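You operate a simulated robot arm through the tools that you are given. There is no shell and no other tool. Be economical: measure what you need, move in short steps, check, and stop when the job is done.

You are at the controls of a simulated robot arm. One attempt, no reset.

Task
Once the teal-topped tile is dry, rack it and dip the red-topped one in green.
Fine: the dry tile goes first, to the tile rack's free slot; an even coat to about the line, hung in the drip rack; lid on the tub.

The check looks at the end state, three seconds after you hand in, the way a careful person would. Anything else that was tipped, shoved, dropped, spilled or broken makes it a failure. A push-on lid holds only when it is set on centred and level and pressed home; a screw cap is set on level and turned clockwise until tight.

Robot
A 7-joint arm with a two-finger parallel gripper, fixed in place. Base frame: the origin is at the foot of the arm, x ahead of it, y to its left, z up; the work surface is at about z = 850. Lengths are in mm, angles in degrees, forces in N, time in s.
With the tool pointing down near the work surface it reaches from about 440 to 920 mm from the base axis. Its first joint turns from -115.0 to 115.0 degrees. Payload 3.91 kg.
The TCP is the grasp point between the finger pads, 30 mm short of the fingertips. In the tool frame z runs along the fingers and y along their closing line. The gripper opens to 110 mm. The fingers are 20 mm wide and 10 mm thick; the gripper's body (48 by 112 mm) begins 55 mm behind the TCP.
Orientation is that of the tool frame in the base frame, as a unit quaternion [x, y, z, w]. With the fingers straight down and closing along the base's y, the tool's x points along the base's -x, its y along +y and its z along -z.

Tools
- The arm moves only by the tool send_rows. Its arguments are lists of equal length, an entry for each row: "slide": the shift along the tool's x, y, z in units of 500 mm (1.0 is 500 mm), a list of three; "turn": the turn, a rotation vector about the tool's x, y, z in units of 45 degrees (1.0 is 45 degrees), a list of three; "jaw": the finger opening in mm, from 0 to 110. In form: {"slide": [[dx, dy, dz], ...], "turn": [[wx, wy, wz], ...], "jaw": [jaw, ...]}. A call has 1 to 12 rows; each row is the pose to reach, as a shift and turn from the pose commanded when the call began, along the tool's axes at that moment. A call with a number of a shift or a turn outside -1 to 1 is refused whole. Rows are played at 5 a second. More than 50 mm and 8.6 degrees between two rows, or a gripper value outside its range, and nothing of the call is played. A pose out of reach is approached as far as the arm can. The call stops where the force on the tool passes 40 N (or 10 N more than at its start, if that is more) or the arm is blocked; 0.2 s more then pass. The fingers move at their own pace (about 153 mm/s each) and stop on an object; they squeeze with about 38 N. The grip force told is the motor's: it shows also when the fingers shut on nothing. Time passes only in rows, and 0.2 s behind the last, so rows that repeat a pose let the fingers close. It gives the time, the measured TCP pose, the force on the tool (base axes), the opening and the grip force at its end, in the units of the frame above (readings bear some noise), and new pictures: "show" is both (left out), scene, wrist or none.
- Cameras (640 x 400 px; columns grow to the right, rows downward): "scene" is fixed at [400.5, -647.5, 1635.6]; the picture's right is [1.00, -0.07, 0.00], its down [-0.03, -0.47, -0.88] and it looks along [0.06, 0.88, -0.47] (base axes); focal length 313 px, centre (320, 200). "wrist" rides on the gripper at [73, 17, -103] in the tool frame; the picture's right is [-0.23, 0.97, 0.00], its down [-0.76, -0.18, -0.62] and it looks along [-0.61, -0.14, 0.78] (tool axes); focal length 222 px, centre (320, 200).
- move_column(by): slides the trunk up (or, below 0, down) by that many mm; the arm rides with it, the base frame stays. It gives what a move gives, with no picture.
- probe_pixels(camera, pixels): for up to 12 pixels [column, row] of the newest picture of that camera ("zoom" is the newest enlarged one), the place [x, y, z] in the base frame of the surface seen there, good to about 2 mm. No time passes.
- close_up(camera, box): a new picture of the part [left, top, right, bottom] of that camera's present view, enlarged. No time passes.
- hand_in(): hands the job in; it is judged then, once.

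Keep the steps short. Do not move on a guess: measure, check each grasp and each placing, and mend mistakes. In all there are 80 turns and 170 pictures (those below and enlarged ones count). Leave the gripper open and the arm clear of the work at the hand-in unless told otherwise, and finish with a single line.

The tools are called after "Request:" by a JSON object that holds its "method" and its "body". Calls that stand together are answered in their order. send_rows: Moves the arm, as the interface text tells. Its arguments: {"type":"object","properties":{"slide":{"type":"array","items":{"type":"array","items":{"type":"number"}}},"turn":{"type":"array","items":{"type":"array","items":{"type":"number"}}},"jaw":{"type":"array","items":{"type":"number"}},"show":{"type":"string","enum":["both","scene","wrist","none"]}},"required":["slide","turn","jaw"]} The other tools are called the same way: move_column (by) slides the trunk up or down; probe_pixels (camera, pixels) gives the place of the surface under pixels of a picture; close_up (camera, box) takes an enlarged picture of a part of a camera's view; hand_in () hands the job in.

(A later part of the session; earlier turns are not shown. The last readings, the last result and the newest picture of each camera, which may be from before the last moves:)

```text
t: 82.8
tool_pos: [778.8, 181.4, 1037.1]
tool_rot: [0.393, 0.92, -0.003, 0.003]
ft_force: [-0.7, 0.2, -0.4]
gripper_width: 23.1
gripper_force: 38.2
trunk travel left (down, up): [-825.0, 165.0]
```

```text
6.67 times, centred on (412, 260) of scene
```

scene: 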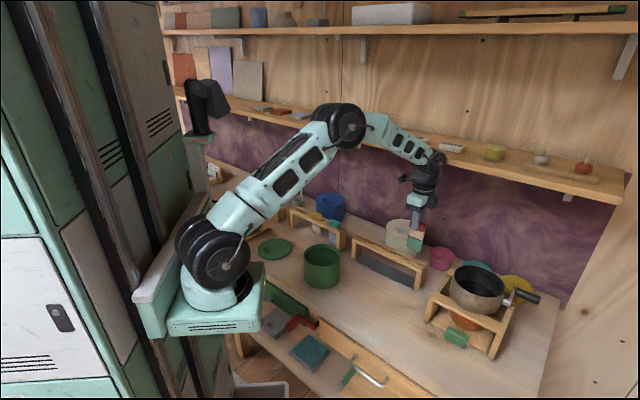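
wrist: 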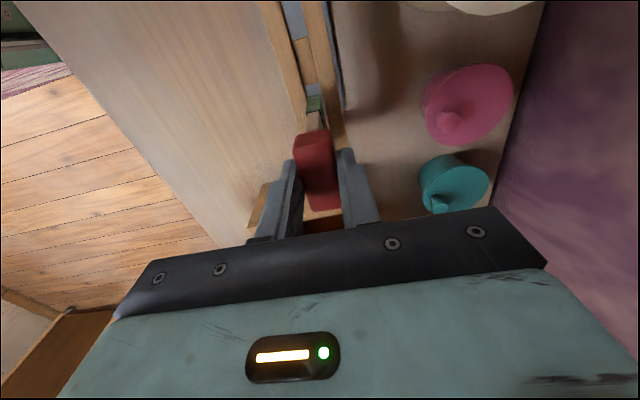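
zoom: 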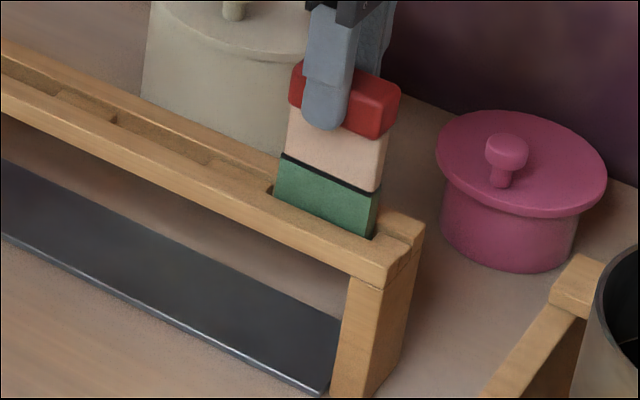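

In the slot cleanly. Lowering until the block seats.

Request:
{"method": "send_rows", "body": {"slide": [[0, 0, 0.025], [0, 0, 0.05], [0, 0, 0.075], [0, 0, 0.1], [0, 0, 0.11], [0, 0, 0.115], [0, 0, 0.115]], "turn": [[0, 0, 0], [0, 0, 0], [0, 0, 0], [0, 0, 0], [0, 0, 0], [0, 0, 0], [0, 0, 0]], "jaw": [5, 5, 5, 5, 5, 5, 5], "show": "none"}}

Request:
{"method": "close_up", "body": {"camera": "scene", "box": [396, 230, 428, 290]}}

```text
t: 84.4
tool_pos: [778.0, 182.6, 980.2]
tool_rot: [0.393, 0.919, -0.003, 0.003]
ft_force: [-0.9, 0.0, -1.3]
gripper_width: 23.2
gripper_force: 37.8
trunk travel left (down, up): [-825.0, 165.0]
```

```text
6.67 times, centred on (412, 260) of scene
```

zoom: 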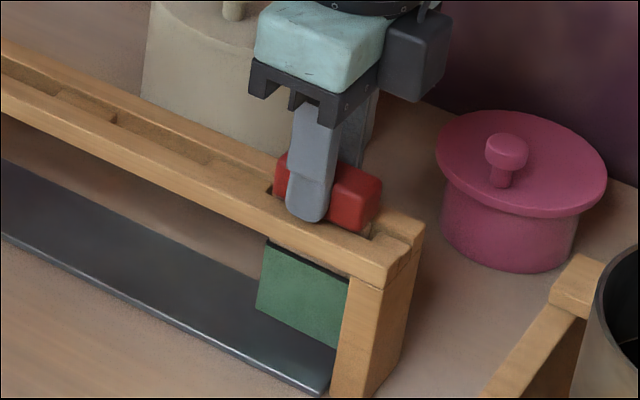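

About 2 mm left, no contact yet. Lowering in 1 mm steps, until seated.

Request:
{"method": "send_rows", "body": {"slide": [[0, 0, 0.002], [0, 0, 0.004], [0, 0, 0.005], [0, 0, 0.005]], "turn": [[0, 0, 0], [0, 0, 0], [0, 0, 0], [0, 0, 0]], "jaw": [5, 5, 5, 5], "show": "none"}}

```text
t: 85.4
tool_pos: [779.4, 181.9, 977.2]
tool_rot: [0.393, 0.919, -0.002, 0.002]
ft_force: [-1.5, 0.9, 2.0]
gripper_width: 22.9
gripper_force: 38.0
trunk travel left (down, up): [-825.0, 165.0]
```

Light contact (2 N up): seated. Opening and rising.

Request:
{"method": "send_rows", "body": {"slide": [[0, 0, 0], [0, 0, 0], [0, 0, -0.02], [0, 0, -0.06], [0, 0, -0.12], [0, 0, -0.2], [0, 0, -0.26]], "turn": [[0, 0, 0], [0, 0, 0], [0, 0, 0], [0, 0, 0], [0, 0, 0], [0, 0, 0], [0, 0, 0]], "jaw": [48, 48, 48, 50, 50, 50, 50]}}

Request:
{"method": "close_up", "body": {"camera": "scene", "box": [396, 230, 428, 290]}}

Request:
{"method": "close_up", "body": {"camera": "wrist", "box": [260, 20, 388, 140]}}

Request:
{"method": "close_up", "body": {"camera": "scene", "box": [225, 210, 353, 310]}}

Request:
{"method": "probe_pixels", "body": {"camera": "zoom", "pixels": [[250, 137], [248, 175], [212, 160], [325, 160], [180, 172], [190, 168], [200, 175], [190, 184], [187, 178], [250, 198], [193, 176], [184, 171]]}}

```text
t: 87.0
tool_pos: [779.4, 182.5, 1108.1]
tool_rot: [0.394, 0.919, -0.003, 0.002]
ft_force: [-0.2, -0.8, 0.1]
gripper_width: 50.4
gripper_force: 0.1
trunk travel left (down, up): [-825.0, 165.0]
```

scene: 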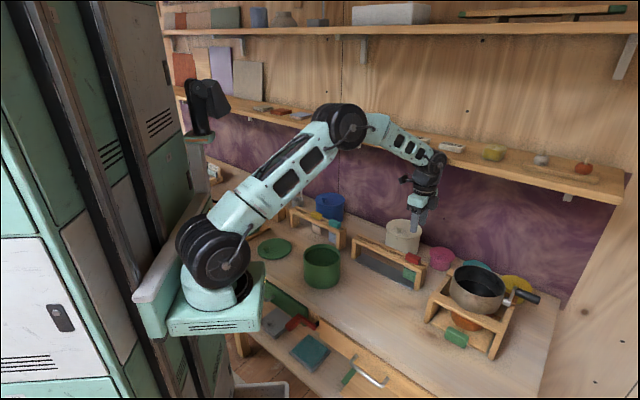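
wrist: 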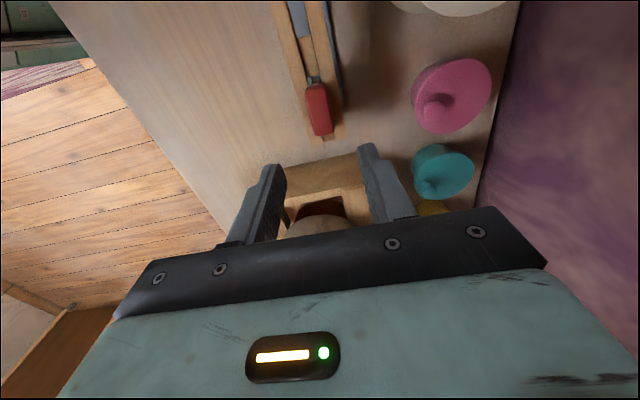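

```text
6.67 times, centred on (412, 260) of scene
```

zoom: 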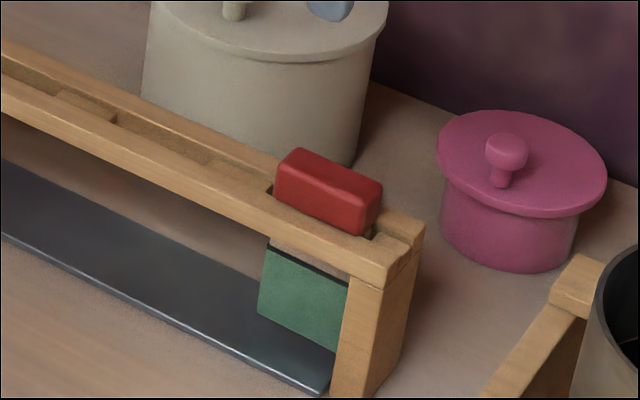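

```text
3.33 times, centred on (324, 80) of wrist
```

zoom: 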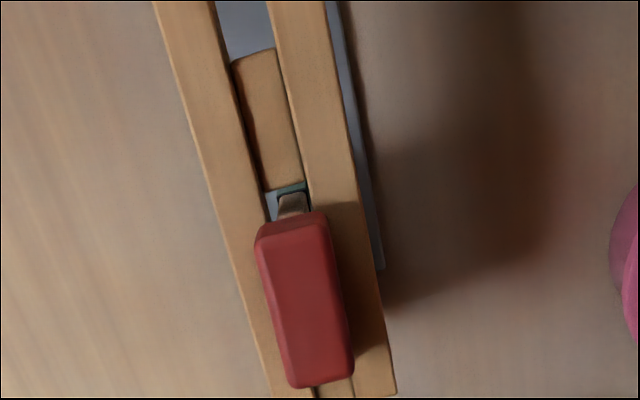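

```text
4.00 times, centred on (289, 260) of scene
```

zoom: 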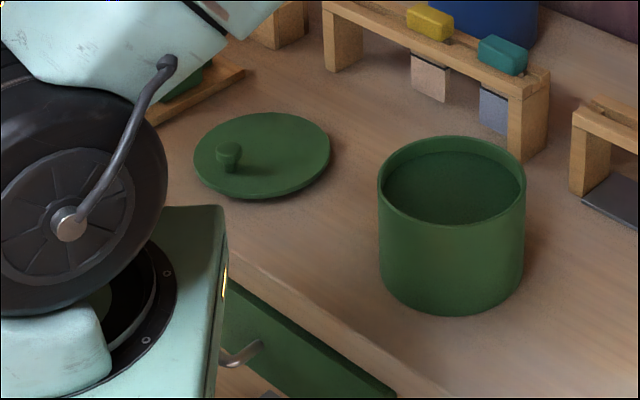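

```text
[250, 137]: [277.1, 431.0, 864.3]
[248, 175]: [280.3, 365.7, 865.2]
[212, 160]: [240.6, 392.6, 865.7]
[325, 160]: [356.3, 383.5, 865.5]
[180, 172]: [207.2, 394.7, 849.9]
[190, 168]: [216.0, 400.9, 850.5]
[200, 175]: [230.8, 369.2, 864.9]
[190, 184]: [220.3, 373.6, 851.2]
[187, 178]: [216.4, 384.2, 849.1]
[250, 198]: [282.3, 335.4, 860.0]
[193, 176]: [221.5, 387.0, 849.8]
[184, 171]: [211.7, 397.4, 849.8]
```

Red tile hangs straight with a green coat. Next the lid: disc top z 865, centre near (290, 403), knob off-centre near (262, 375), top z 892. The fingers already close along the line from knob to lid centre, which holds it level best. Moving above the knob.

Request:
{"method": "send_rows", "body": {"slide": [[0.082, -0.04, 0], [0.165, -0.08, 0], [0.248, -0.121, 0], [0.33, -0.161, 0], [0.413, -0.201, 0], [0.495, -0.241, 0], [0.578, -0.282, 0], [0.66, -0.322, 0], [0.743, -0.362, 0], [0.826, -0.402, 0], [0.908, -0.443, 0], [0.991, -0.483, 0]], "turn": [[0, 0, 0], [0, 0, 0], [0, 0, 0], [0, 0, 0], [0, 0, 0], [0, 0, 0], [0, 0, 0], [0, 0, 0], [0, 0, 0], [0, 0, 0], [0, 0, 0], [0, 0, 0]], "jaw": [50, 50, 50, 50, 50, 50, 50, 50, 50, 60, 60, 60]}}

Request:
{"method": "close_up", "body": {"camera": "wrist", "box": [220, 20, 420, 180]}}

Request:
{"method": "close_up", "body": {"camera": "scene", "box": [250, 230, 314, 270]}}

```text
t: 89.8
tool_pos: [341.9, 365.1, 1110.4]
tool_rot: [0.465, 0.885, 0.007, 0.006]
ft_force: [0.4, 0.2, -0.4]
gripper_width: 59.9
gripper_force: 0.1
trunk travel left (down, up): [-825.0, 165.0]
stopped in row 12: the arm was blocked; the commanded pose is now the measured one
```

scene: 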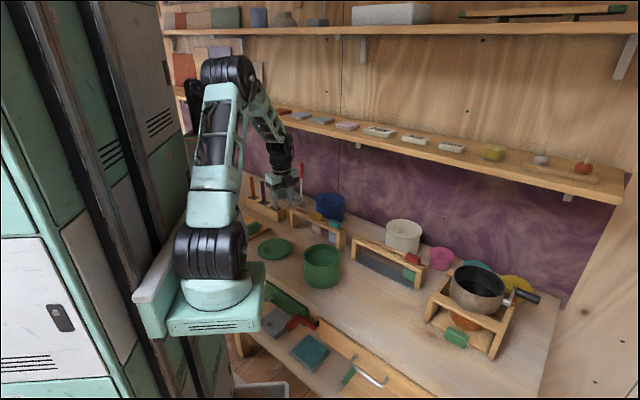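
wrist: 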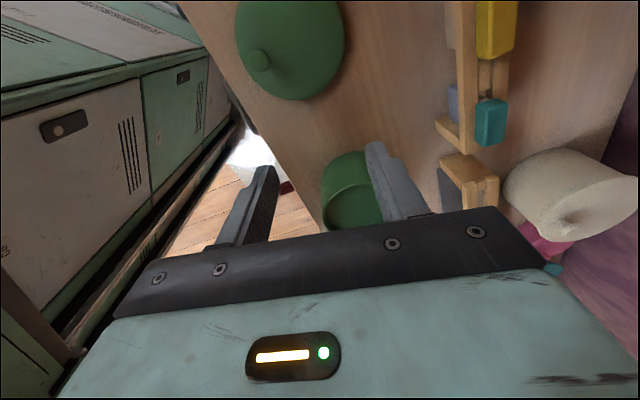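

```text
2.50 times, centred on (320, 100) of wrist
```

zoom: 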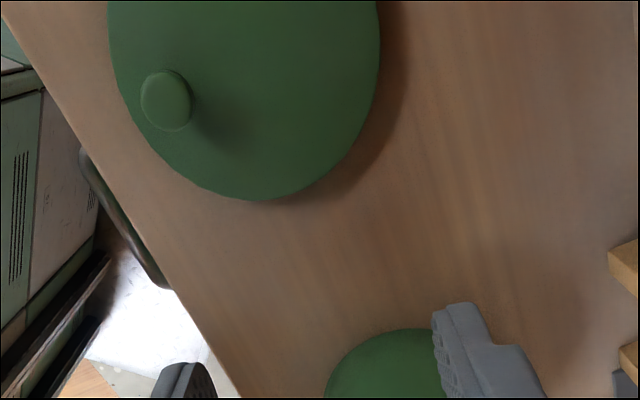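

```text
10.00 times, centred on (282, 250) of scene
```

zoom: 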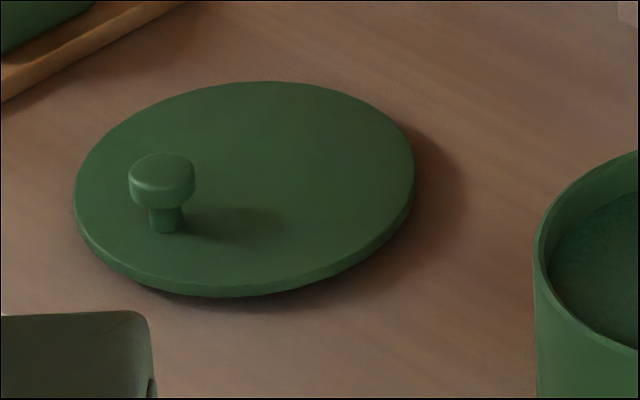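

The arm was blocked at (342, 365), likely the inner reach at this height. I'll probe the arm's shoulder and elbow to see how the geometry sits, and measure the knob.

Request:
{"method": "probe_pixels", "body": {"camera": "scene", "pixels": [[210, 250], [225, 70], [200, 295], [283, 140], [285, 170]]}}

Request:
{"method": "probe_pixels", "body": {"camera": "zoom", "pixels": [[162, 170], [135, 172], [193, 172], [162, 190], [165, 222], [80, 190], [413, 170], [245, 83], [225, 285], [240, 190], [162, 157], [300, 200]]}}

Request:
{"method": "probe_pixels", "body": {"camera": "wrist", "pixels": [[260, 60], [255, 52], [266, 70], [252, 66], [268, 52], [237, 50], [343, 40], [300, 98], [300, 50], [260, 80]]}}

```text
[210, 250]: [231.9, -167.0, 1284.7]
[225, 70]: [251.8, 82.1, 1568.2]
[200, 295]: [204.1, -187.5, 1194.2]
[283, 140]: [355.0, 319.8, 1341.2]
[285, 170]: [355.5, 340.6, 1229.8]
```

```text
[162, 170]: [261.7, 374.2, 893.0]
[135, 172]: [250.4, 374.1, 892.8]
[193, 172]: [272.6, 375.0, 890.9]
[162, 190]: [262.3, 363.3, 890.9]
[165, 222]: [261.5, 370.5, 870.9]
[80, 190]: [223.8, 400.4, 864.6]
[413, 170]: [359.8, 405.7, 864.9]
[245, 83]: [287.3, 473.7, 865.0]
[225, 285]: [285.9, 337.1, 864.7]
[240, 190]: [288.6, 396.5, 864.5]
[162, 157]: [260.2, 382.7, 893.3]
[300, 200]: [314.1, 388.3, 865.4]
```

```text
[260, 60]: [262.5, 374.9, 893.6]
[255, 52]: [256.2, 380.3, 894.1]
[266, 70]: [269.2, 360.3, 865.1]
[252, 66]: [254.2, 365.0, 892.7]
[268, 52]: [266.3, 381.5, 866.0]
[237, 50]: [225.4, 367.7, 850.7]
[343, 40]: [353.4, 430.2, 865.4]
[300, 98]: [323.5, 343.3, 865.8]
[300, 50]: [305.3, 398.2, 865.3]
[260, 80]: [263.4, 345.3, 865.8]
```

Request:
{"method": "probe_pixels", "body": {"camera": "scene", "pixels": [[215, 290], [215, 325], [185, 320], [255, 300], [240, 270], [150, 290], [225, 100], [215, 175], [265, 110], [205, 180], [235, 235], [190, 235]]}}

```text
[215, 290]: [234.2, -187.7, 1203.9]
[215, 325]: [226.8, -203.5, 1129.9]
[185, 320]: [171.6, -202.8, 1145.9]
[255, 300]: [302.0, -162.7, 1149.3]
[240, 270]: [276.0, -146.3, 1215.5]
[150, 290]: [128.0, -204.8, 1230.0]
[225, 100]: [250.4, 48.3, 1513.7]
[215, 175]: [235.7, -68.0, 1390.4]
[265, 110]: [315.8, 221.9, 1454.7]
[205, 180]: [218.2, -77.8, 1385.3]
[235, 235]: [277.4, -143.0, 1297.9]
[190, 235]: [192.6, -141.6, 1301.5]
```

The knob centre is (262, 374), top z 893, lid centre (291, 405). The shortfall matches a wrist/base joint limit at this yaw. I'll try the same spot with the hand turned back towards its starting yaw.

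Request:
{"method": "send_rows", "body": {"slide": [[0.0, 0.0, 0], [0.0, 0.0, 0], [0.018, -0.02, 0], [0.036, -0.04, 0], [0.054, -0.06, 0], [0.072, -0.08, 0], [0.09, -0.1, 0], [0.107, -0.12, 0], [0.107, -0.12, 0]], "turn": [[0.002, 0.002, -0.125], [0.004, 0.003, -0.25], [0.006, 0.005, -0.375], [0.008, 0.007, -0.5], [0.01, 0.008, -0.625], [0.012, 0.01, -0.75], [0.014, 0.011, -0.875], [0.015, 0.013, -1.0], [0.015, 0.013, -1.0]], "jaw": [60, 60, 60, 60, 60, 60, 60, 60, 60]}}

```text
t: 91.8
tool_pos: [306.3, 367.0, 1107.3]
tool_rot: [0.134, 0.991, -0.004, 0.003]
ft_force: [-0.1, -0.5, -0.3]
gripper_width: 59.8
gripper_force: 0.0
trunk travel left (down, up): [-825.0, 165.0]
```

scene: 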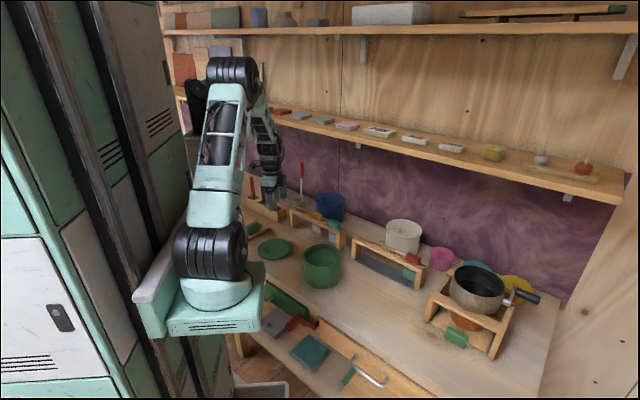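
wrist: 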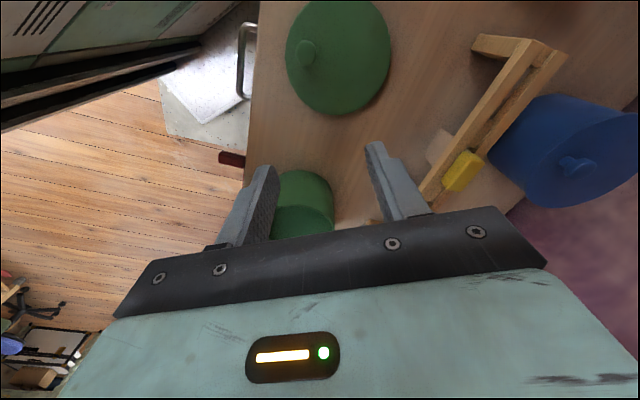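

It got closer (306, 367) but is still short. Checking whether it is just lagging by holding the command.

Request:
{"method": "send_rows", "body": {"slide": [[0, 0, 0], [0, 0, 0], [0, 0, 0], [0, 0, 0], [0, 0, 0]], "turn": [[0, 0, 0], [0, 0, 0], [0, 0, 0], [0, 0, 0], [0, 0, 0]], "jaw": [60, 60, 60, 60, 60], "show": "none"}}

```text
t: 93.0
tool_pos: [305.3, 369.7, 1108.3]
tool_rot: [0.133, 0.991, -0.004, 0.004]
ft_force: [0.4, 0.7, 0.1]
gripper_width: 59.9
gripper_force: 0.1
trunk travel left (down, up): [-825.0, 165.0]
```

It's at a joint limit. Tilting the hand about its closing line (fingers leaning toward −x) keeps the pads upright on the knob and moves the wrist back inside reach. Trying yaw 0 with a 12° lean.

Request:
{"method": "send_rows", "body": {"slide": [[0, 0, 0], [0, 0, 0], [0, 0, 0], [0, 0, 0], [0, 0, 0], [0, 0, 0]], "turn": [[0.006, 0.066, -0.057], [0.012, 0.133, -0.115], [0.018, 0.2, -0.172], [0.024, 0.266, -0.23], [0.024, 0.266, -0.23], [0.024, 0.266, -0.23]], "jaw": [60, 60, 60, 60, 60, 60]}}

```text
t: 94.4
tool_pos: [257.0, 375.7, 1108.9]
tool_rot: [-0.005, 0.994, -0.002, -0.107]
ft_force: [-0.1, 0.0, -0.4]
gripper_width: 59.8
gripper_force: 0.0
trunk travel left (down, up): [-825.0, 165.0]
```

scene: 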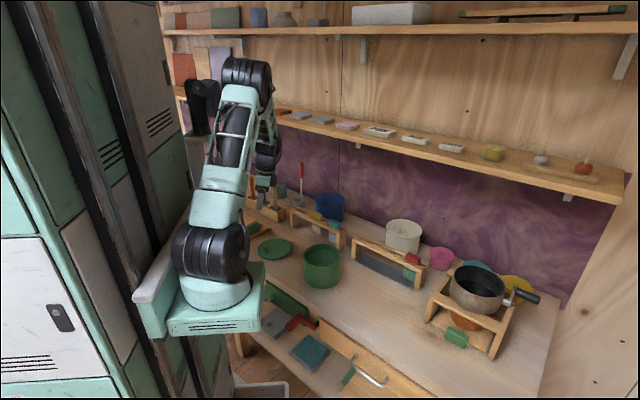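
wrist: 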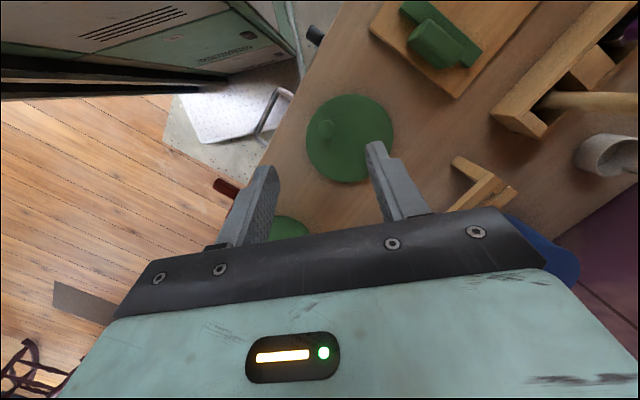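

Reached (257, 376) with a 12° lean. Lowering to z≈955, centring over the knob, then a check.

Request:
{"method": "send_rows", "body": {"slide": [[-0.02, -0.001, 0.074], [-0.041, -0.002, 0.148], [-0.061, -0.002, 0.222], [-0.082, -0.002, 0.297], [-0.082, -0.002, 0.297], [-0.082, -0.002, 0.297]], "turn": [[0, 0, 0], [0, 0, 0], [0, 0, 0], [0, 0, 0], [0, 0, 0], [0, 0, 0]], "jaw": [60, 60, 60, 60, 60, 60]}}

Request:
{"method": "close_up", "body": {"camera": "scene", "box": [230, 200, 310, 270]}}

Request:
{"method": "close_up", "body": {"camera": "wrist", "box": [220, 60, 420, 250]}}

```text
t: 95.8
tool_pos: [267.4, 373.6, 954.6]
tool_rot: [-0.004, 0.994, -0.001, -0.106]
ft_force: [0.6, -0.2, -0.1]
gripper_width: 60.1
gripper_force: 0.1
trunk travel left (down, up): [-825.0, 165.0]
```

scene: 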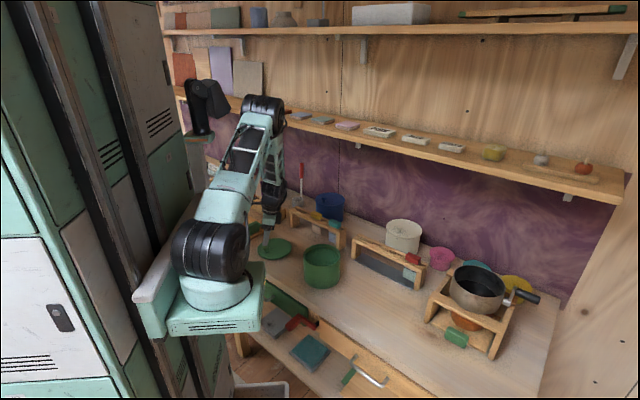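
wrist: 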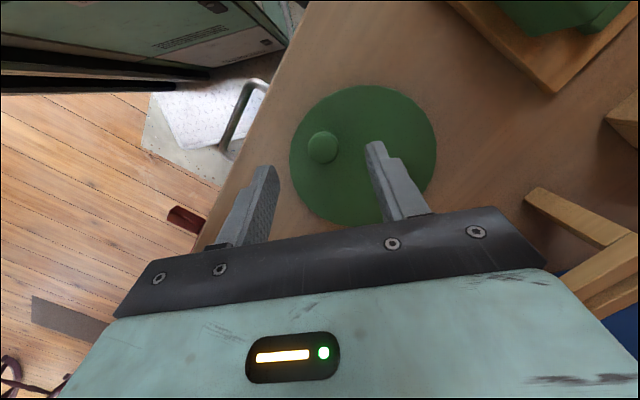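

```text
5.71 times, centred on (270, 235) of scene
```

zoom: 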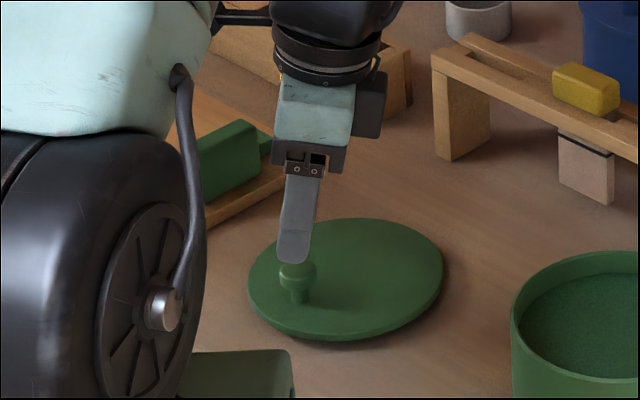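

```text
2.11 times, centred on (320, 155) of wrist
```

zoom: 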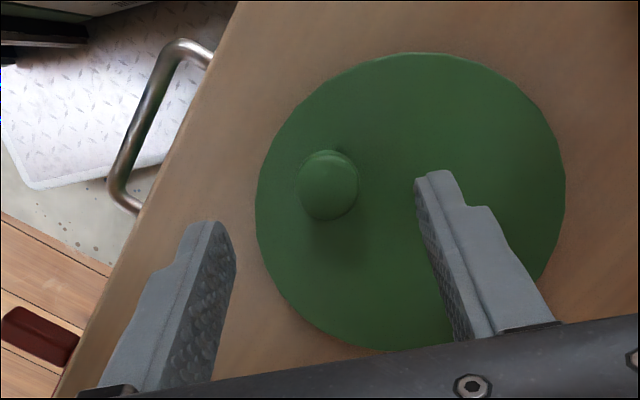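

Knob is between the fingers. Lowering 54 mm and closing.

Request:
{"method": "send_rows", "body": {"slide": [[-0.006, 0.001, 0.035], [-0.012, 0.002, 0.07], [-0.018, 0.002, 0.1], [-0.019, 0.002, 0.106], [-0.019, 0.002, 0.106]], "turn": [[0, 0, 0], [0, 0, 0], [0, 0, 0], [0, 0, 0], [0, 0, 0]], "jaw": [60, 60, 60, 60, 60], "show": "none"}}

Request:
{"method": "close_up", "body": {"camera": "scene", "box": [250, 220, 314, 270]}}

Request:
{"method": "close_up", "body": {"camera": "wrist", "box": [220, 60, 420, 250]}}

```text
t: 97.0
tool_pos: [265.5, 374.3, 901.0]
tool_rot: [-0.003, 0.994, -0.002, -0.106]
ft_force: [-0.1, 0.0, 0.1]
gripper_width: 59.9
gripper_force: 0.1
trunk travel left (down, up): [-825.0, 165.0]
```

```text
8.00 times, centred on (282, 245) of scene
```

zoom: 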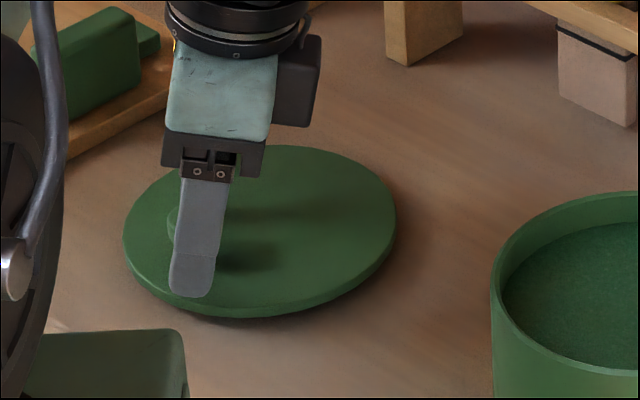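

```text
2.11 times, centred on (320, 155) of wrist
```

zoom: 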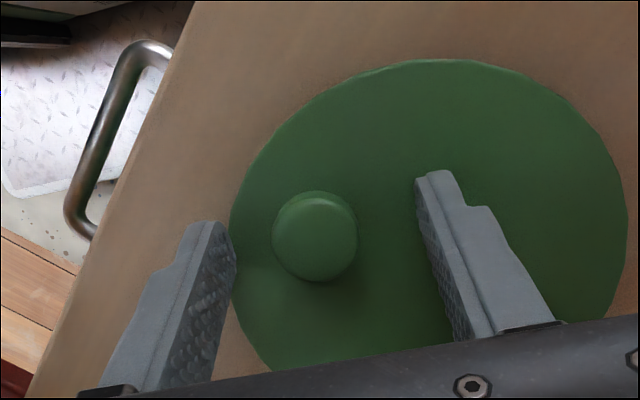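

Both tips straddle the knob, clear of the disc. Closing.

Request:
{"method": "send_rows", "body": {"slide": [[0, 0, 0], [0, 0, 0], [0, 0, 0], [0, 0, 0], [0, 0, 0]], "turn": [[0, 0, 0], [0, 0, 0], [0, 0, 0], [0, 0, 0], [0, 0, 0]], "jaw": [40, 30, 5, 5, 5], "show": "none"}}

Request:
{"method": "close_up", "body": {"camera": "wrist", "box": [220, 60, 420, 250]}}

```text
t: 98.2
tool_pos: [265.7, 374.0, 900.8]
tool_rot: [-0.003, 0.994, -0.002, -0.105]
ft_force: [0.2, -0.3, 0.4]
gripper_width: 24.2
gripper_force: 38.0
trunk travel left (down, up): [-825.0, 165.0]
```

```text
2.11 times, centred on (320, 155) of wrist
```

zoom: 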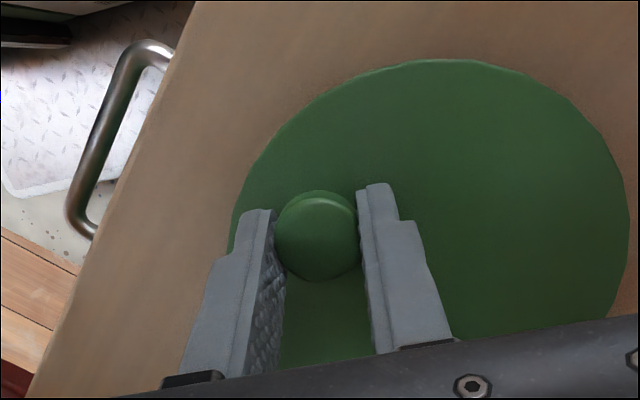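

Gripped at 24.2 mm. Lifting 30 mm as a trial.

Request:
{"method": "send_rows", "body": {"slide": [[0.004, 0, -0.02], [0.009, 0, -0.04], [0.013, 0, -0.059], [0.013, 0, -0.059], [0.013, 0, -0.059]], "turn": [[0, 0, 0], [0, 0, 0], [0, 0, 0], [0, 0, 0], [0, 0, 0]], "jaw": [5, 5, 5, 5, 5], "show": "none"}}

Request:
{"method": "close_up", "body": {"camera": "scene", "box": [250, 210, 330, 270]}}

Request:
{"method": "probe_pixels", "body": {"camera": "zoom", "pixels": [[60, 180], [100, 220], [150, 240], [200, 235], [250, 200], [270, 160], [220, 130], [170, 110], [120, 120], [200, 180], [220, 210], [100, 140]]}}

```text
t: 99.4
tool_pos: [265.2, 374.1, 931.4]
tool_rot: [-0.004, 0.994, -0.002, -0.105]
ft_force: [0.7, 0.1, -1.4]
gripper_width: 24.3
gripper_force: 38.1
trunk travel left (down, up): [-825.0, 165.0]
```

```text
6.67 times, centred on (290, 240) of scene
```

zoom: 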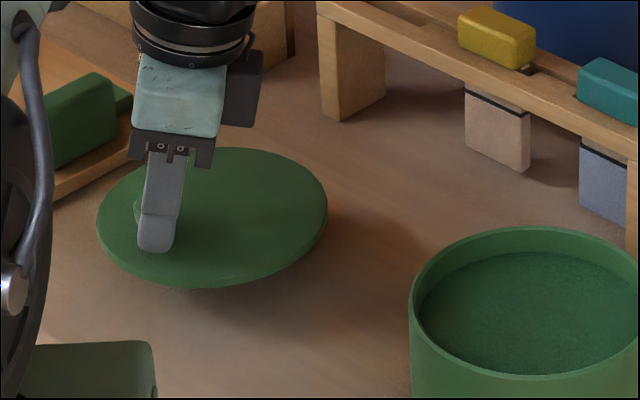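

```text
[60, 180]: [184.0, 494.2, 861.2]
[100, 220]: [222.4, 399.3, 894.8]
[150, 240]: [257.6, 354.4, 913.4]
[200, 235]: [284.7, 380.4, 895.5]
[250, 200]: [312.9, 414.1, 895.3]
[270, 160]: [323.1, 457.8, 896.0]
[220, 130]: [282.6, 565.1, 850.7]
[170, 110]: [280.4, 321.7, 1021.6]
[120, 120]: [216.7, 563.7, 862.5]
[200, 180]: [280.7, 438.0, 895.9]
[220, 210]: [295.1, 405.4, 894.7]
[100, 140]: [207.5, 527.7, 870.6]
```

The lid is level at z≈895 all round. Now measuring the tub rim carefully to find its centre.

Request:
{"method": "close_up", "body": {"camera": "scene", "box": [296, 236, 348, 292]}}

Request:
{"method": "close_up", "body": {"camera": "scene", "box": [298, 236, 346, 266]}}

```text
7.14 times, centred on (322, 264) of scene
```

zoom: 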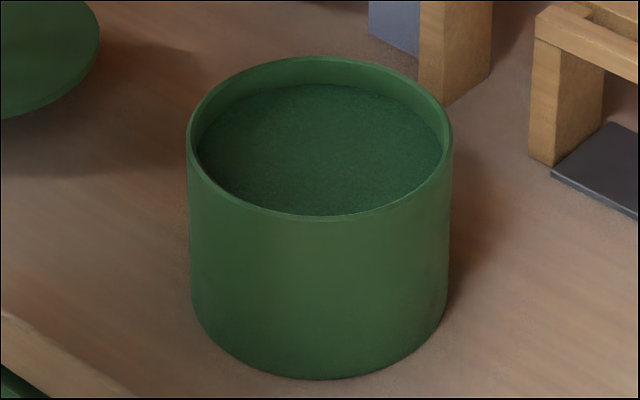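

```text
13.33 times, centred on (322, 251) of scene
```

zoom: 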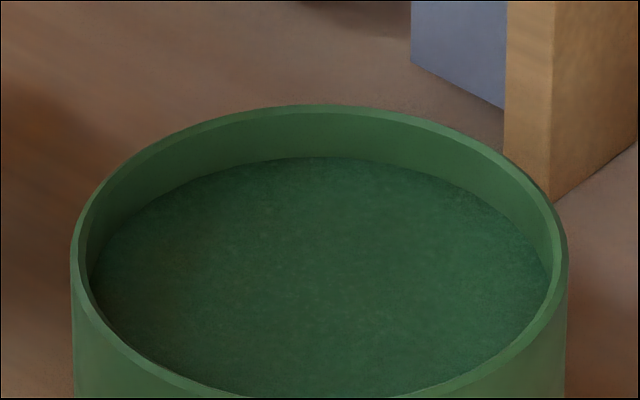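

Request:
{"method": "probe_pixels", "body": {"camera": "zoom", "pixels": [[320, 108], [200, 128], [440, 128], [125, 170], [510, 172], [80, 225], [555, 230], [78, 290], [561, 290], [100, 335], [540, 335], [160, 375]]}}

Request:
{"method": "probe_pixels", "body": {"camera": "zoom", "pixels": [[260, 113], [380, 113], [80, 170], [135, 358], [510, 360], [320, 250], [470, 385], [440, 394], [200, 390]]}}

```text
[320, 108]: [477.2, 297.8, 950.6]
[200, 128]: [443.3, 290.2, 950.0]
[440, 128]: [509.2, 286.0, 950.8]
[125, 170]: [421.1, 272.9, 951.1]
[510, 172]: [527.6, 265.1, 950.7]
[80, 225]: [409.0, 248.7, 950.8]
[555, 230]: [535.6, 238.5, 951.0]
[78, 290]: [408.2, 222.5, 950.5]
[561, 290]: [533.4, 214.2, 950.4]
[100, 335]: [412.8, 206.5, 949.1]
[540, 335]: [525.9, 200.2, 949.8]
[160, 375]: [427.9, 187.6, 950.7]
```

```text
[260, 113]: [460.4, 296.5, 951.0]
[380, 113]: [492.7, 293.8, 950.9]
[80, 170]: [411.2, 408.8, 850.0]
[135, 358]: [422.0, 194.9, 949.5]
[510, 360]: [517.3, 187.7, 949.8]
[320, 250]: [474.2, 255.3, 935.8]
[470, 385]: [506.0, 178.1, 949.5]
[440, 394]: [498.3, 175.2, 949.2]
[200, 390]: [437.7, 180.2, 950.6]
```

Tub centre (471.7, 233.5), rim z 950.5. The lid centre sits (+25.9, +31.1) from the TCP. Raising to z≈1040, then carrying the lid over the tub.

Request:
{"method": "send_rows", "body": {"slide": [[0.015, 0, -0.071], [0.031, 0, -0.142], [0.046, 0, -0.213], [-0.012, -0.057, -0.226], [-0.071, -0.114, -0.239], [-0.13, -0.171, -0.252], [-0.189, -0.229, -0.264], [-0.248, -0.286, -0.277], [-0.307, -0.343, -0.29], [-0.307, -0.343, -0.29], [-0.307, -0.343, -0.29]], "turn": [[0, 0, 0], [0, 0, 0], [0, 0, 0], [0, 0, 0], [0, 0, 0], [0, 0, 0], [0, 0, 0], [0, 0, 0], [0, 0, 0], [0, 0, 0], [0, 0, 0]], "jaw": [5, 5, 5, 5, 5, 5, 5, 5, 5, 5, 5]}}

Request:
{"method": "close_up", "body": {"camera": "scene", "box": [282, 200, 362, 290]}}

```text
t: 101.8
tool_pos: [447.7, 204.7, 1043.1]
tool_rot: [-0.004, 0.994, -0.001, -0.105]
ft_force: [0.4, -0.4, -1.2]
gripper_width: 24.1
gripper_force: 37.7
trunk travel left (down, up): [-825.0, 165.0]
```

scene: 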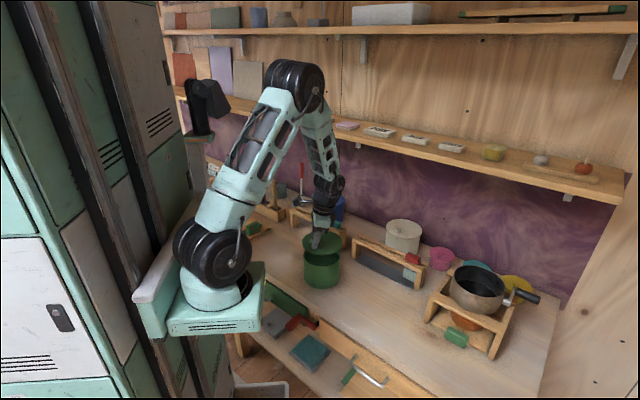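
wrist: 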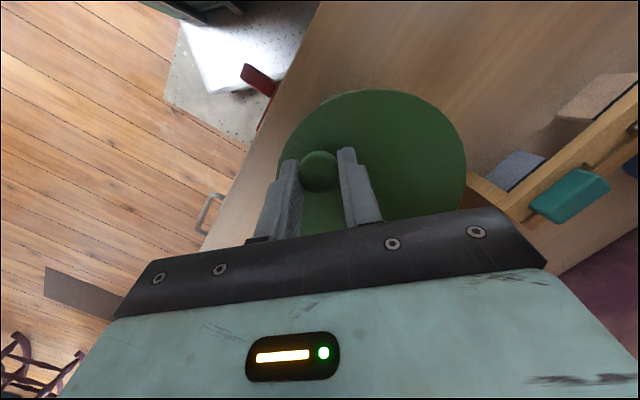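

```text
4.44 times, centred on (322, 245) of scene
```

zoom: 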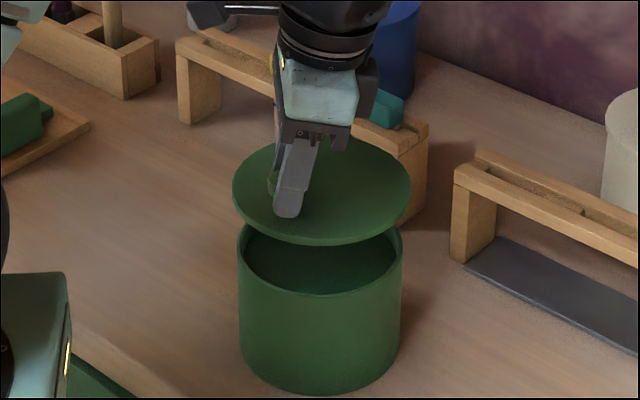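

Measuring the lid's rim here.

Request:
{"method": "close_up", "body": {"camera": "scene", "box": [296, 226, 348, 262]}}

Request:
{"method": "probe_pixels", "body": {"camera": "wrist", "pixels": [[370, 92], [325, 101], [292, 133], [420, 104], [450, 135], [462, 170], [462, 190], [282, 155], [400, 150], [345, 94]]}}

```text
11.11 times, centred on (322, 244) of scene
```

zoom: 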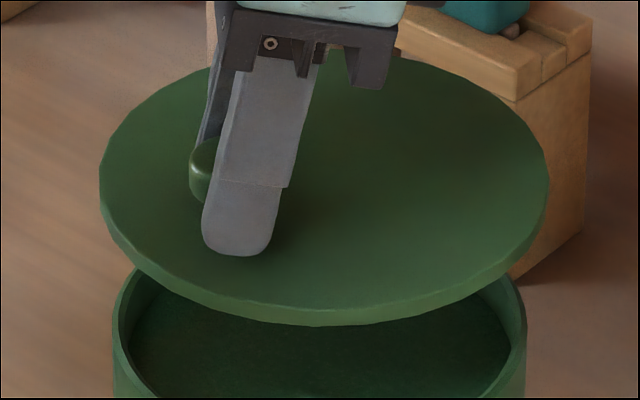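

```text
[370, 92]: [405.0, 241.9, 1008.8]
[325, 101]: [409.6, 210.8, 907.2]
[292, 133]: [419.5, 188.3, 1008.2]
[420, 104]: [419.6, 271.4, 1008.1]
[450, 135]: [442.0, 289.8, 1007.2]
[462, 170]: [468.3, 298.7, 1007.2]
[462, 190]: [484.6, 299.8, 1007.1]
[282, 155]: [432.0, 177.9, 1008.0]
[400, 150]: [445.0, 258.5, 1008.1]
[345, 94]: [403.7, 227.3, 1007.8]
```

Request:
{"method": "probe_pixels", "body": {"camera": "zoom", "pixels": [[103, 180], [545, 185], [120, 235], [525, 245], [180, 280], [450, 290], [320, 310], [250, 302], [400, 304], [490, 95], [150, 105], [430, 68]]}}

```text
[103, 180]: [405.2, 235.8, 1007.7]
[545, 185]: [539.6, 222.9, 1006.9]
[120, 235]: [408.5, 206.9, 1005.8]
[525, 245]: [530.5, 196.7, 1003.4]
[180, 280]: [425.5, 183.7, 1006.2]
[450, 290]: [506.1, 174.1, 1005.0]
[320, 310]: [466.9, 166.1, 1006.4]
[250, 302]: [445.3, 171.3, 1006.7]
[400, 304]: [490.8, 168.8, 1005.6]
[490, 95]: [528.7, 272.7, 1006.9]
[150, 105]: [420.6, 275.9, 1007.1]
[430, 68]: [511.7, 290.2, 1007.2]
```

Lid centre ≈ (472.3, 233.4) vs tub (471.7, 233.5), level. Lowering straight 36 mm.

Request:
{"method": "send_rows", "body": {"slide": [[-0.006, 0, 0.028], [-0.012, 0, 0.054], [-0.016, 0, 0.0704], [-0.016, 0, 0.0704], [-0.016, 0, 0.0704]], "turn": [[0, 0, 0], [0, 0, 0], [0, 0, 0], [0, 0, 0], [0, 0, 0]], "jaw": [5, 5, 5, 5, 5], "show": "none"}}

Request:
{"method": "close_up", "body": {"camera": "scene", "box": [296, 230, 348, 266]}}

```text
t: 103.0
tool_pos: [447.0, 204.7, 1005.7]
tool_rot: [-0.004, 0.994, -0.002, -0.105]
ft_force: [0.7, 0.5, -1.5]
gripper_width: 24.3
gripper_force: 38.4
trunk travel left (down, up): [-825.0, 165.0]
```

```text
11.11 times, centred on (322, 248) of scene
```

zoom: 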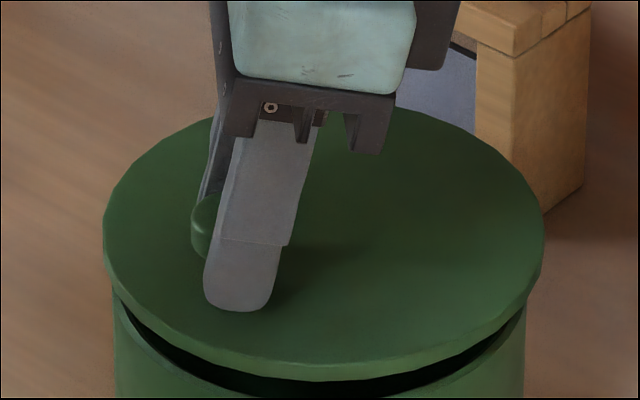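

The lid is about 1 mm too far +x relative to the tub outline. Correcting that and lowering 8 mm gently.

Request:
{"method": "send_rows", "body": {"slide": [[0.002, 0, 0.0004], [0.001, 0, 0.004], [0.0, 0, 0.008], [-0.001, 0, 0.012], [-0.0014, 0, 0.016], [-0.0014, 0, 0.016]], "turn": [[0, 0, 0], [0, 0, 0], [0, 0, 0], [0, 0, 0], [0, 0, 0], [0, 0, 0]], "jaw": [5, 5, 5, 5, 5, 5], "show": "none"}}

Request:
{"method": "close_up", "body": {"camera": "scene", "box": [296, 234, 348, 270]}}

```text
t: 104.4
tool_pos: [445.3, 205.2, 997.2]
tool_rot: [-0.003, 0.994, -0.002, -0.105]
ft_force: [-0.4, -0.5, -0.8]
gripper_width: 24.2
gripper_force: 37.9
trunk travel left (down, up): [-825.0, 165.0]
```

```text
11.11 times, centred on (322, 252) of scene
```

zoom: 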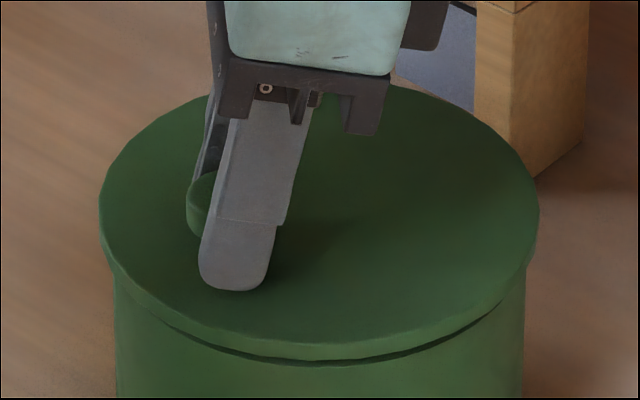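

Centred well, no contact yet, a thin gap left. Lowering 5 mm in 1 mm steps.

Request:
{"method": "send_rows", "body": {"slide": [[-0.0004, 0, 0.002], [-0.0008, 0, 0.004], [-0.0012, 0, 0.006], [-0.0016, 0, 0.008], [-0.002, 0, 0.01], [-0.002, 0, 0.01]], "turn": [[0, 0, 0], [0, 0, 0], [0, 0, 0], [0, 0, 0], [0, 0, 0], [0, 0, 0]], "jaw": [5, 5, 5, 5, 5, 5], "show": "none"}}

Request:
{"method": "close_up", "body": {"camera": "scene", "box": [296, 234, 348, 270]}}

```text
t: 105.8
tool_pos: [446.1, 204.0, 992.5]
tool_rot: [-0.004, 0.994, -0.001, -0.107]
ft_force: [1.2, -2.2, 13.2]
gripper_width: 24.4
gripper_force: 38.0
trunk travel left (down, up): [-825.0, 165.0]
```

```text
11.11 times, centred on (322, 252) of scene
```

zoom: 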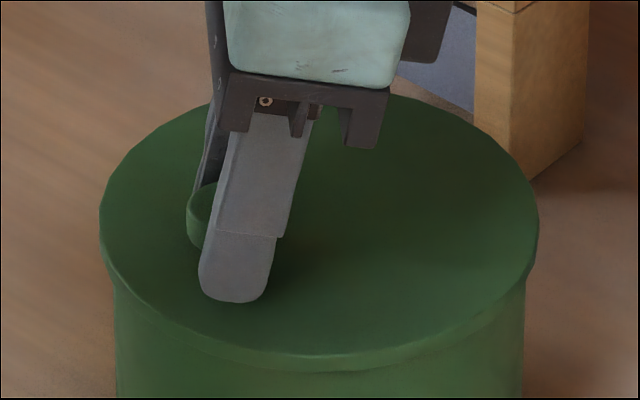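

13 N contact; lid sits on the rim. Opening and backing off, then checking level.

Request:
{"method": "send_rows", "body": {"slide": [[0, 0, 0], [0, 0, 0], [0, 0, 0], [0, 0, -0.04], [0, 0, -0.1], [0, 0, -0.16], [0, 0, -0.16]], "turn": [[0, 0, 0], [0, 0, 0], [0, 0, 0], [0, 0, 0], [0, 0, 0], [0, 0, 0], [0, 0, 0]], "jaw": [40, 50, 50, 50, 50, 50, 50]}}

Request:
{"method": "close_up", "body": {"camera": "scene", "box": [296, 234, 348, 274]}}

Request:
{"method": "probe_pixels", "body": {"camera": "zoom", "pixels": [[105, 195], [535, 200], [130, 275], [510, 275], [320, 325], [300, 90], [450, 110], [180, 120], [400, 200], [330, 200]]}}

```text
t: 107.4
tool_pos: [462.4, 205.4, 1072.5]
tool_rot: [-0.004, 0.994, -0.003, -0.105]
ft_force: [-0.2, 0.5, 0.2]
gripper_width: 50.0
gripper_force: 0.0
trunk travel left (down, up): [-825.0, 165.0]
```

scene: 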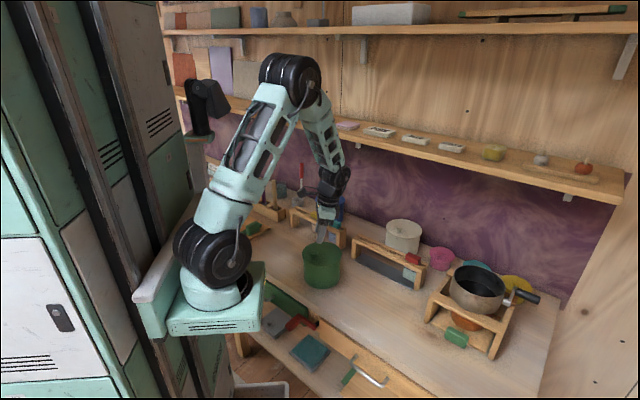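
wrist: 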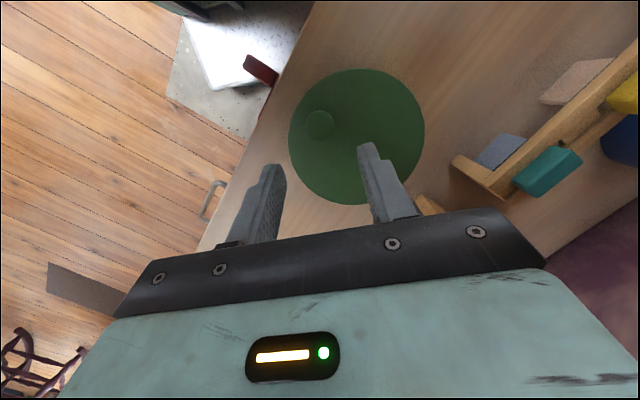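

```text
10.00 times, centred on (322, 254) of scene
```

zoom: 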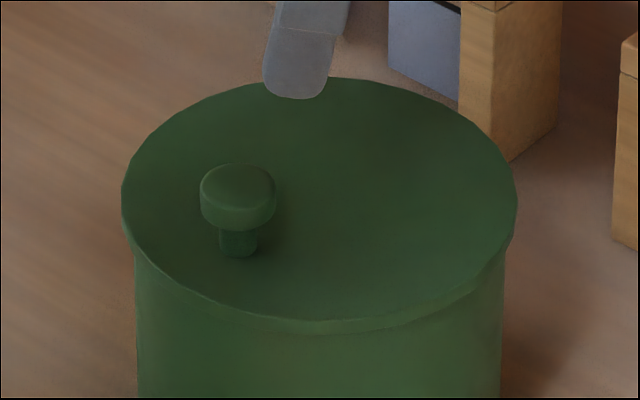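

```text
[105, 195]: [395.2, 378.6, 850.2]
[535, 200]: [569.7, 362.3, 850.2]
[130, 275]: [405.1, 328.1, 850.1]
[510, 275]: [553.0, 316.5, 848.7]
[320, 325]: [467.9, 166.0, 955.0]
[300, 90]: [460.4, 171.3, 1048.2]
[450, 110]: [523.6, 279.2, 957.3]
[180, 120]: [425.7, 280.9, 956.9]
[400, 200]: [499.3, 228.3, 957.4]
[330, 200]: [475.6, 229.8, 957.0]
```

Lid top reads 957 all over: level and centred. To press it home I'll straighten the hand, close the fingers and come over the lid centre.

Request:
{"method": "send_rows", "body": {"slide": [[-0.005, 0.015, 0], [-0.015, 0.03, 0.02], [-0.025, 0.045, 0.04], [-0.035, 0.057, 0.06], [-0.035, 0.057, 0.074], [-0.035, 0.057, 0.074]], "turn": [[0, -0.067, 0], [0, -0.134, 0], [0, -0.2, 0], [0, -0.268, 0], [0, -0.268, 0], [0, -0.268, 0]], "jaw": [30, 10, 0, 0, 0, 0], "show": "scene"}}

Request:
{"method": "close_up", "body": {"camera": "scene", "box": [290, 220, 354, 276]}}

```text
t: 108.8
tool_pos: [473.3, 233.1, 1028.6]
tool_rot: [-0.004, 1.0, -0.002, -0.001]
ft_force: [-0.3, -0.8, -0.6]
gripper_width: 0.0
gripper_force: 37.5
trunk travel left (down, up): [-825.0, 165.0]
```

scene: 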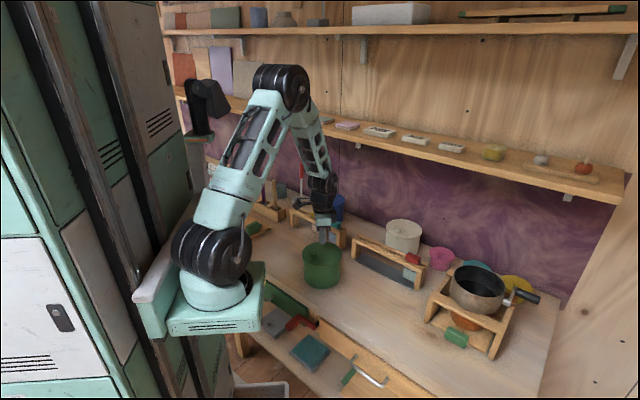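

```text
7.14 times, centred on (322, 248) of scene
```

zoom: 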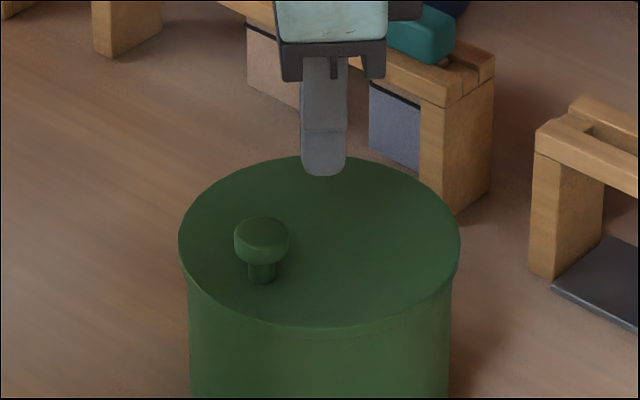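

Fingers closed over the centre. Pressing down in small steps until the force limit stops it.

Request:
{"method": "send_rows", "body": {"slide": [[0, 0, 0.04], [0, 0, 0.074], [0, 0, 0.078], [0, 0, 0.081], [0, 0, 0.083], [0, 0, 0.085], [0, 0, 0.087], [0, 0, 0.089], [0, 0, 0.091], [0, 0, 0.093], [0, 0, 0.095], [0, 0, 0.097]], "turn": [[0, 0, 0], [0, 0, 0], [0, 0, 0], [0, 0, 0], [0, 0, 0], [0, 0, 0], [0, 0, 0], [0, 0, 0], [0, 0, 0], [0, 0, 0], [0, 0, 0], [0, 0, 0]], "jaw": [0, 0, 0, 0, 0, 0, 0, 0, 0, 0, 0, 0], "show": "none"}}

Request:
{"method": "close_up", "body": {"camera": "scene", "box": [296, 234, 348, 274]}}

```text
t: 111.2
tool_pos: [471.9, 233.7, 986.1]
tool_rot: [-0.003, 1.0, 0.0, 0.001]
ft_force: [-4.2, -5.7, 23.9]
gripper_width: 0.1
gripper_force: 38.0
trunk travel left (down, up): [-825.0, 165.0]
stopped in row 11: the force on the tool passed its limit (the readings are from after the stop); the commanded pose is now the measured one
```

```text
10.00 times, centred on (322, 254) of scene
```

zoom: 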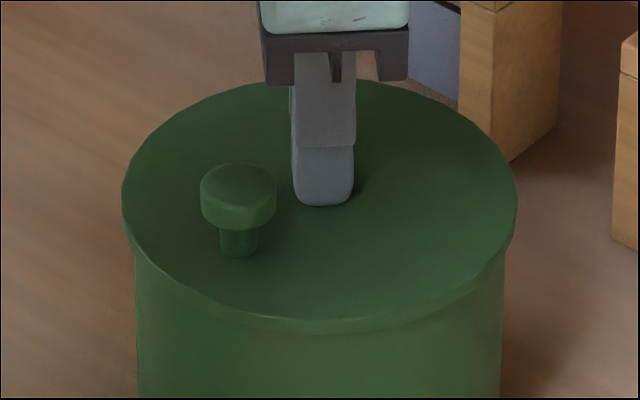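

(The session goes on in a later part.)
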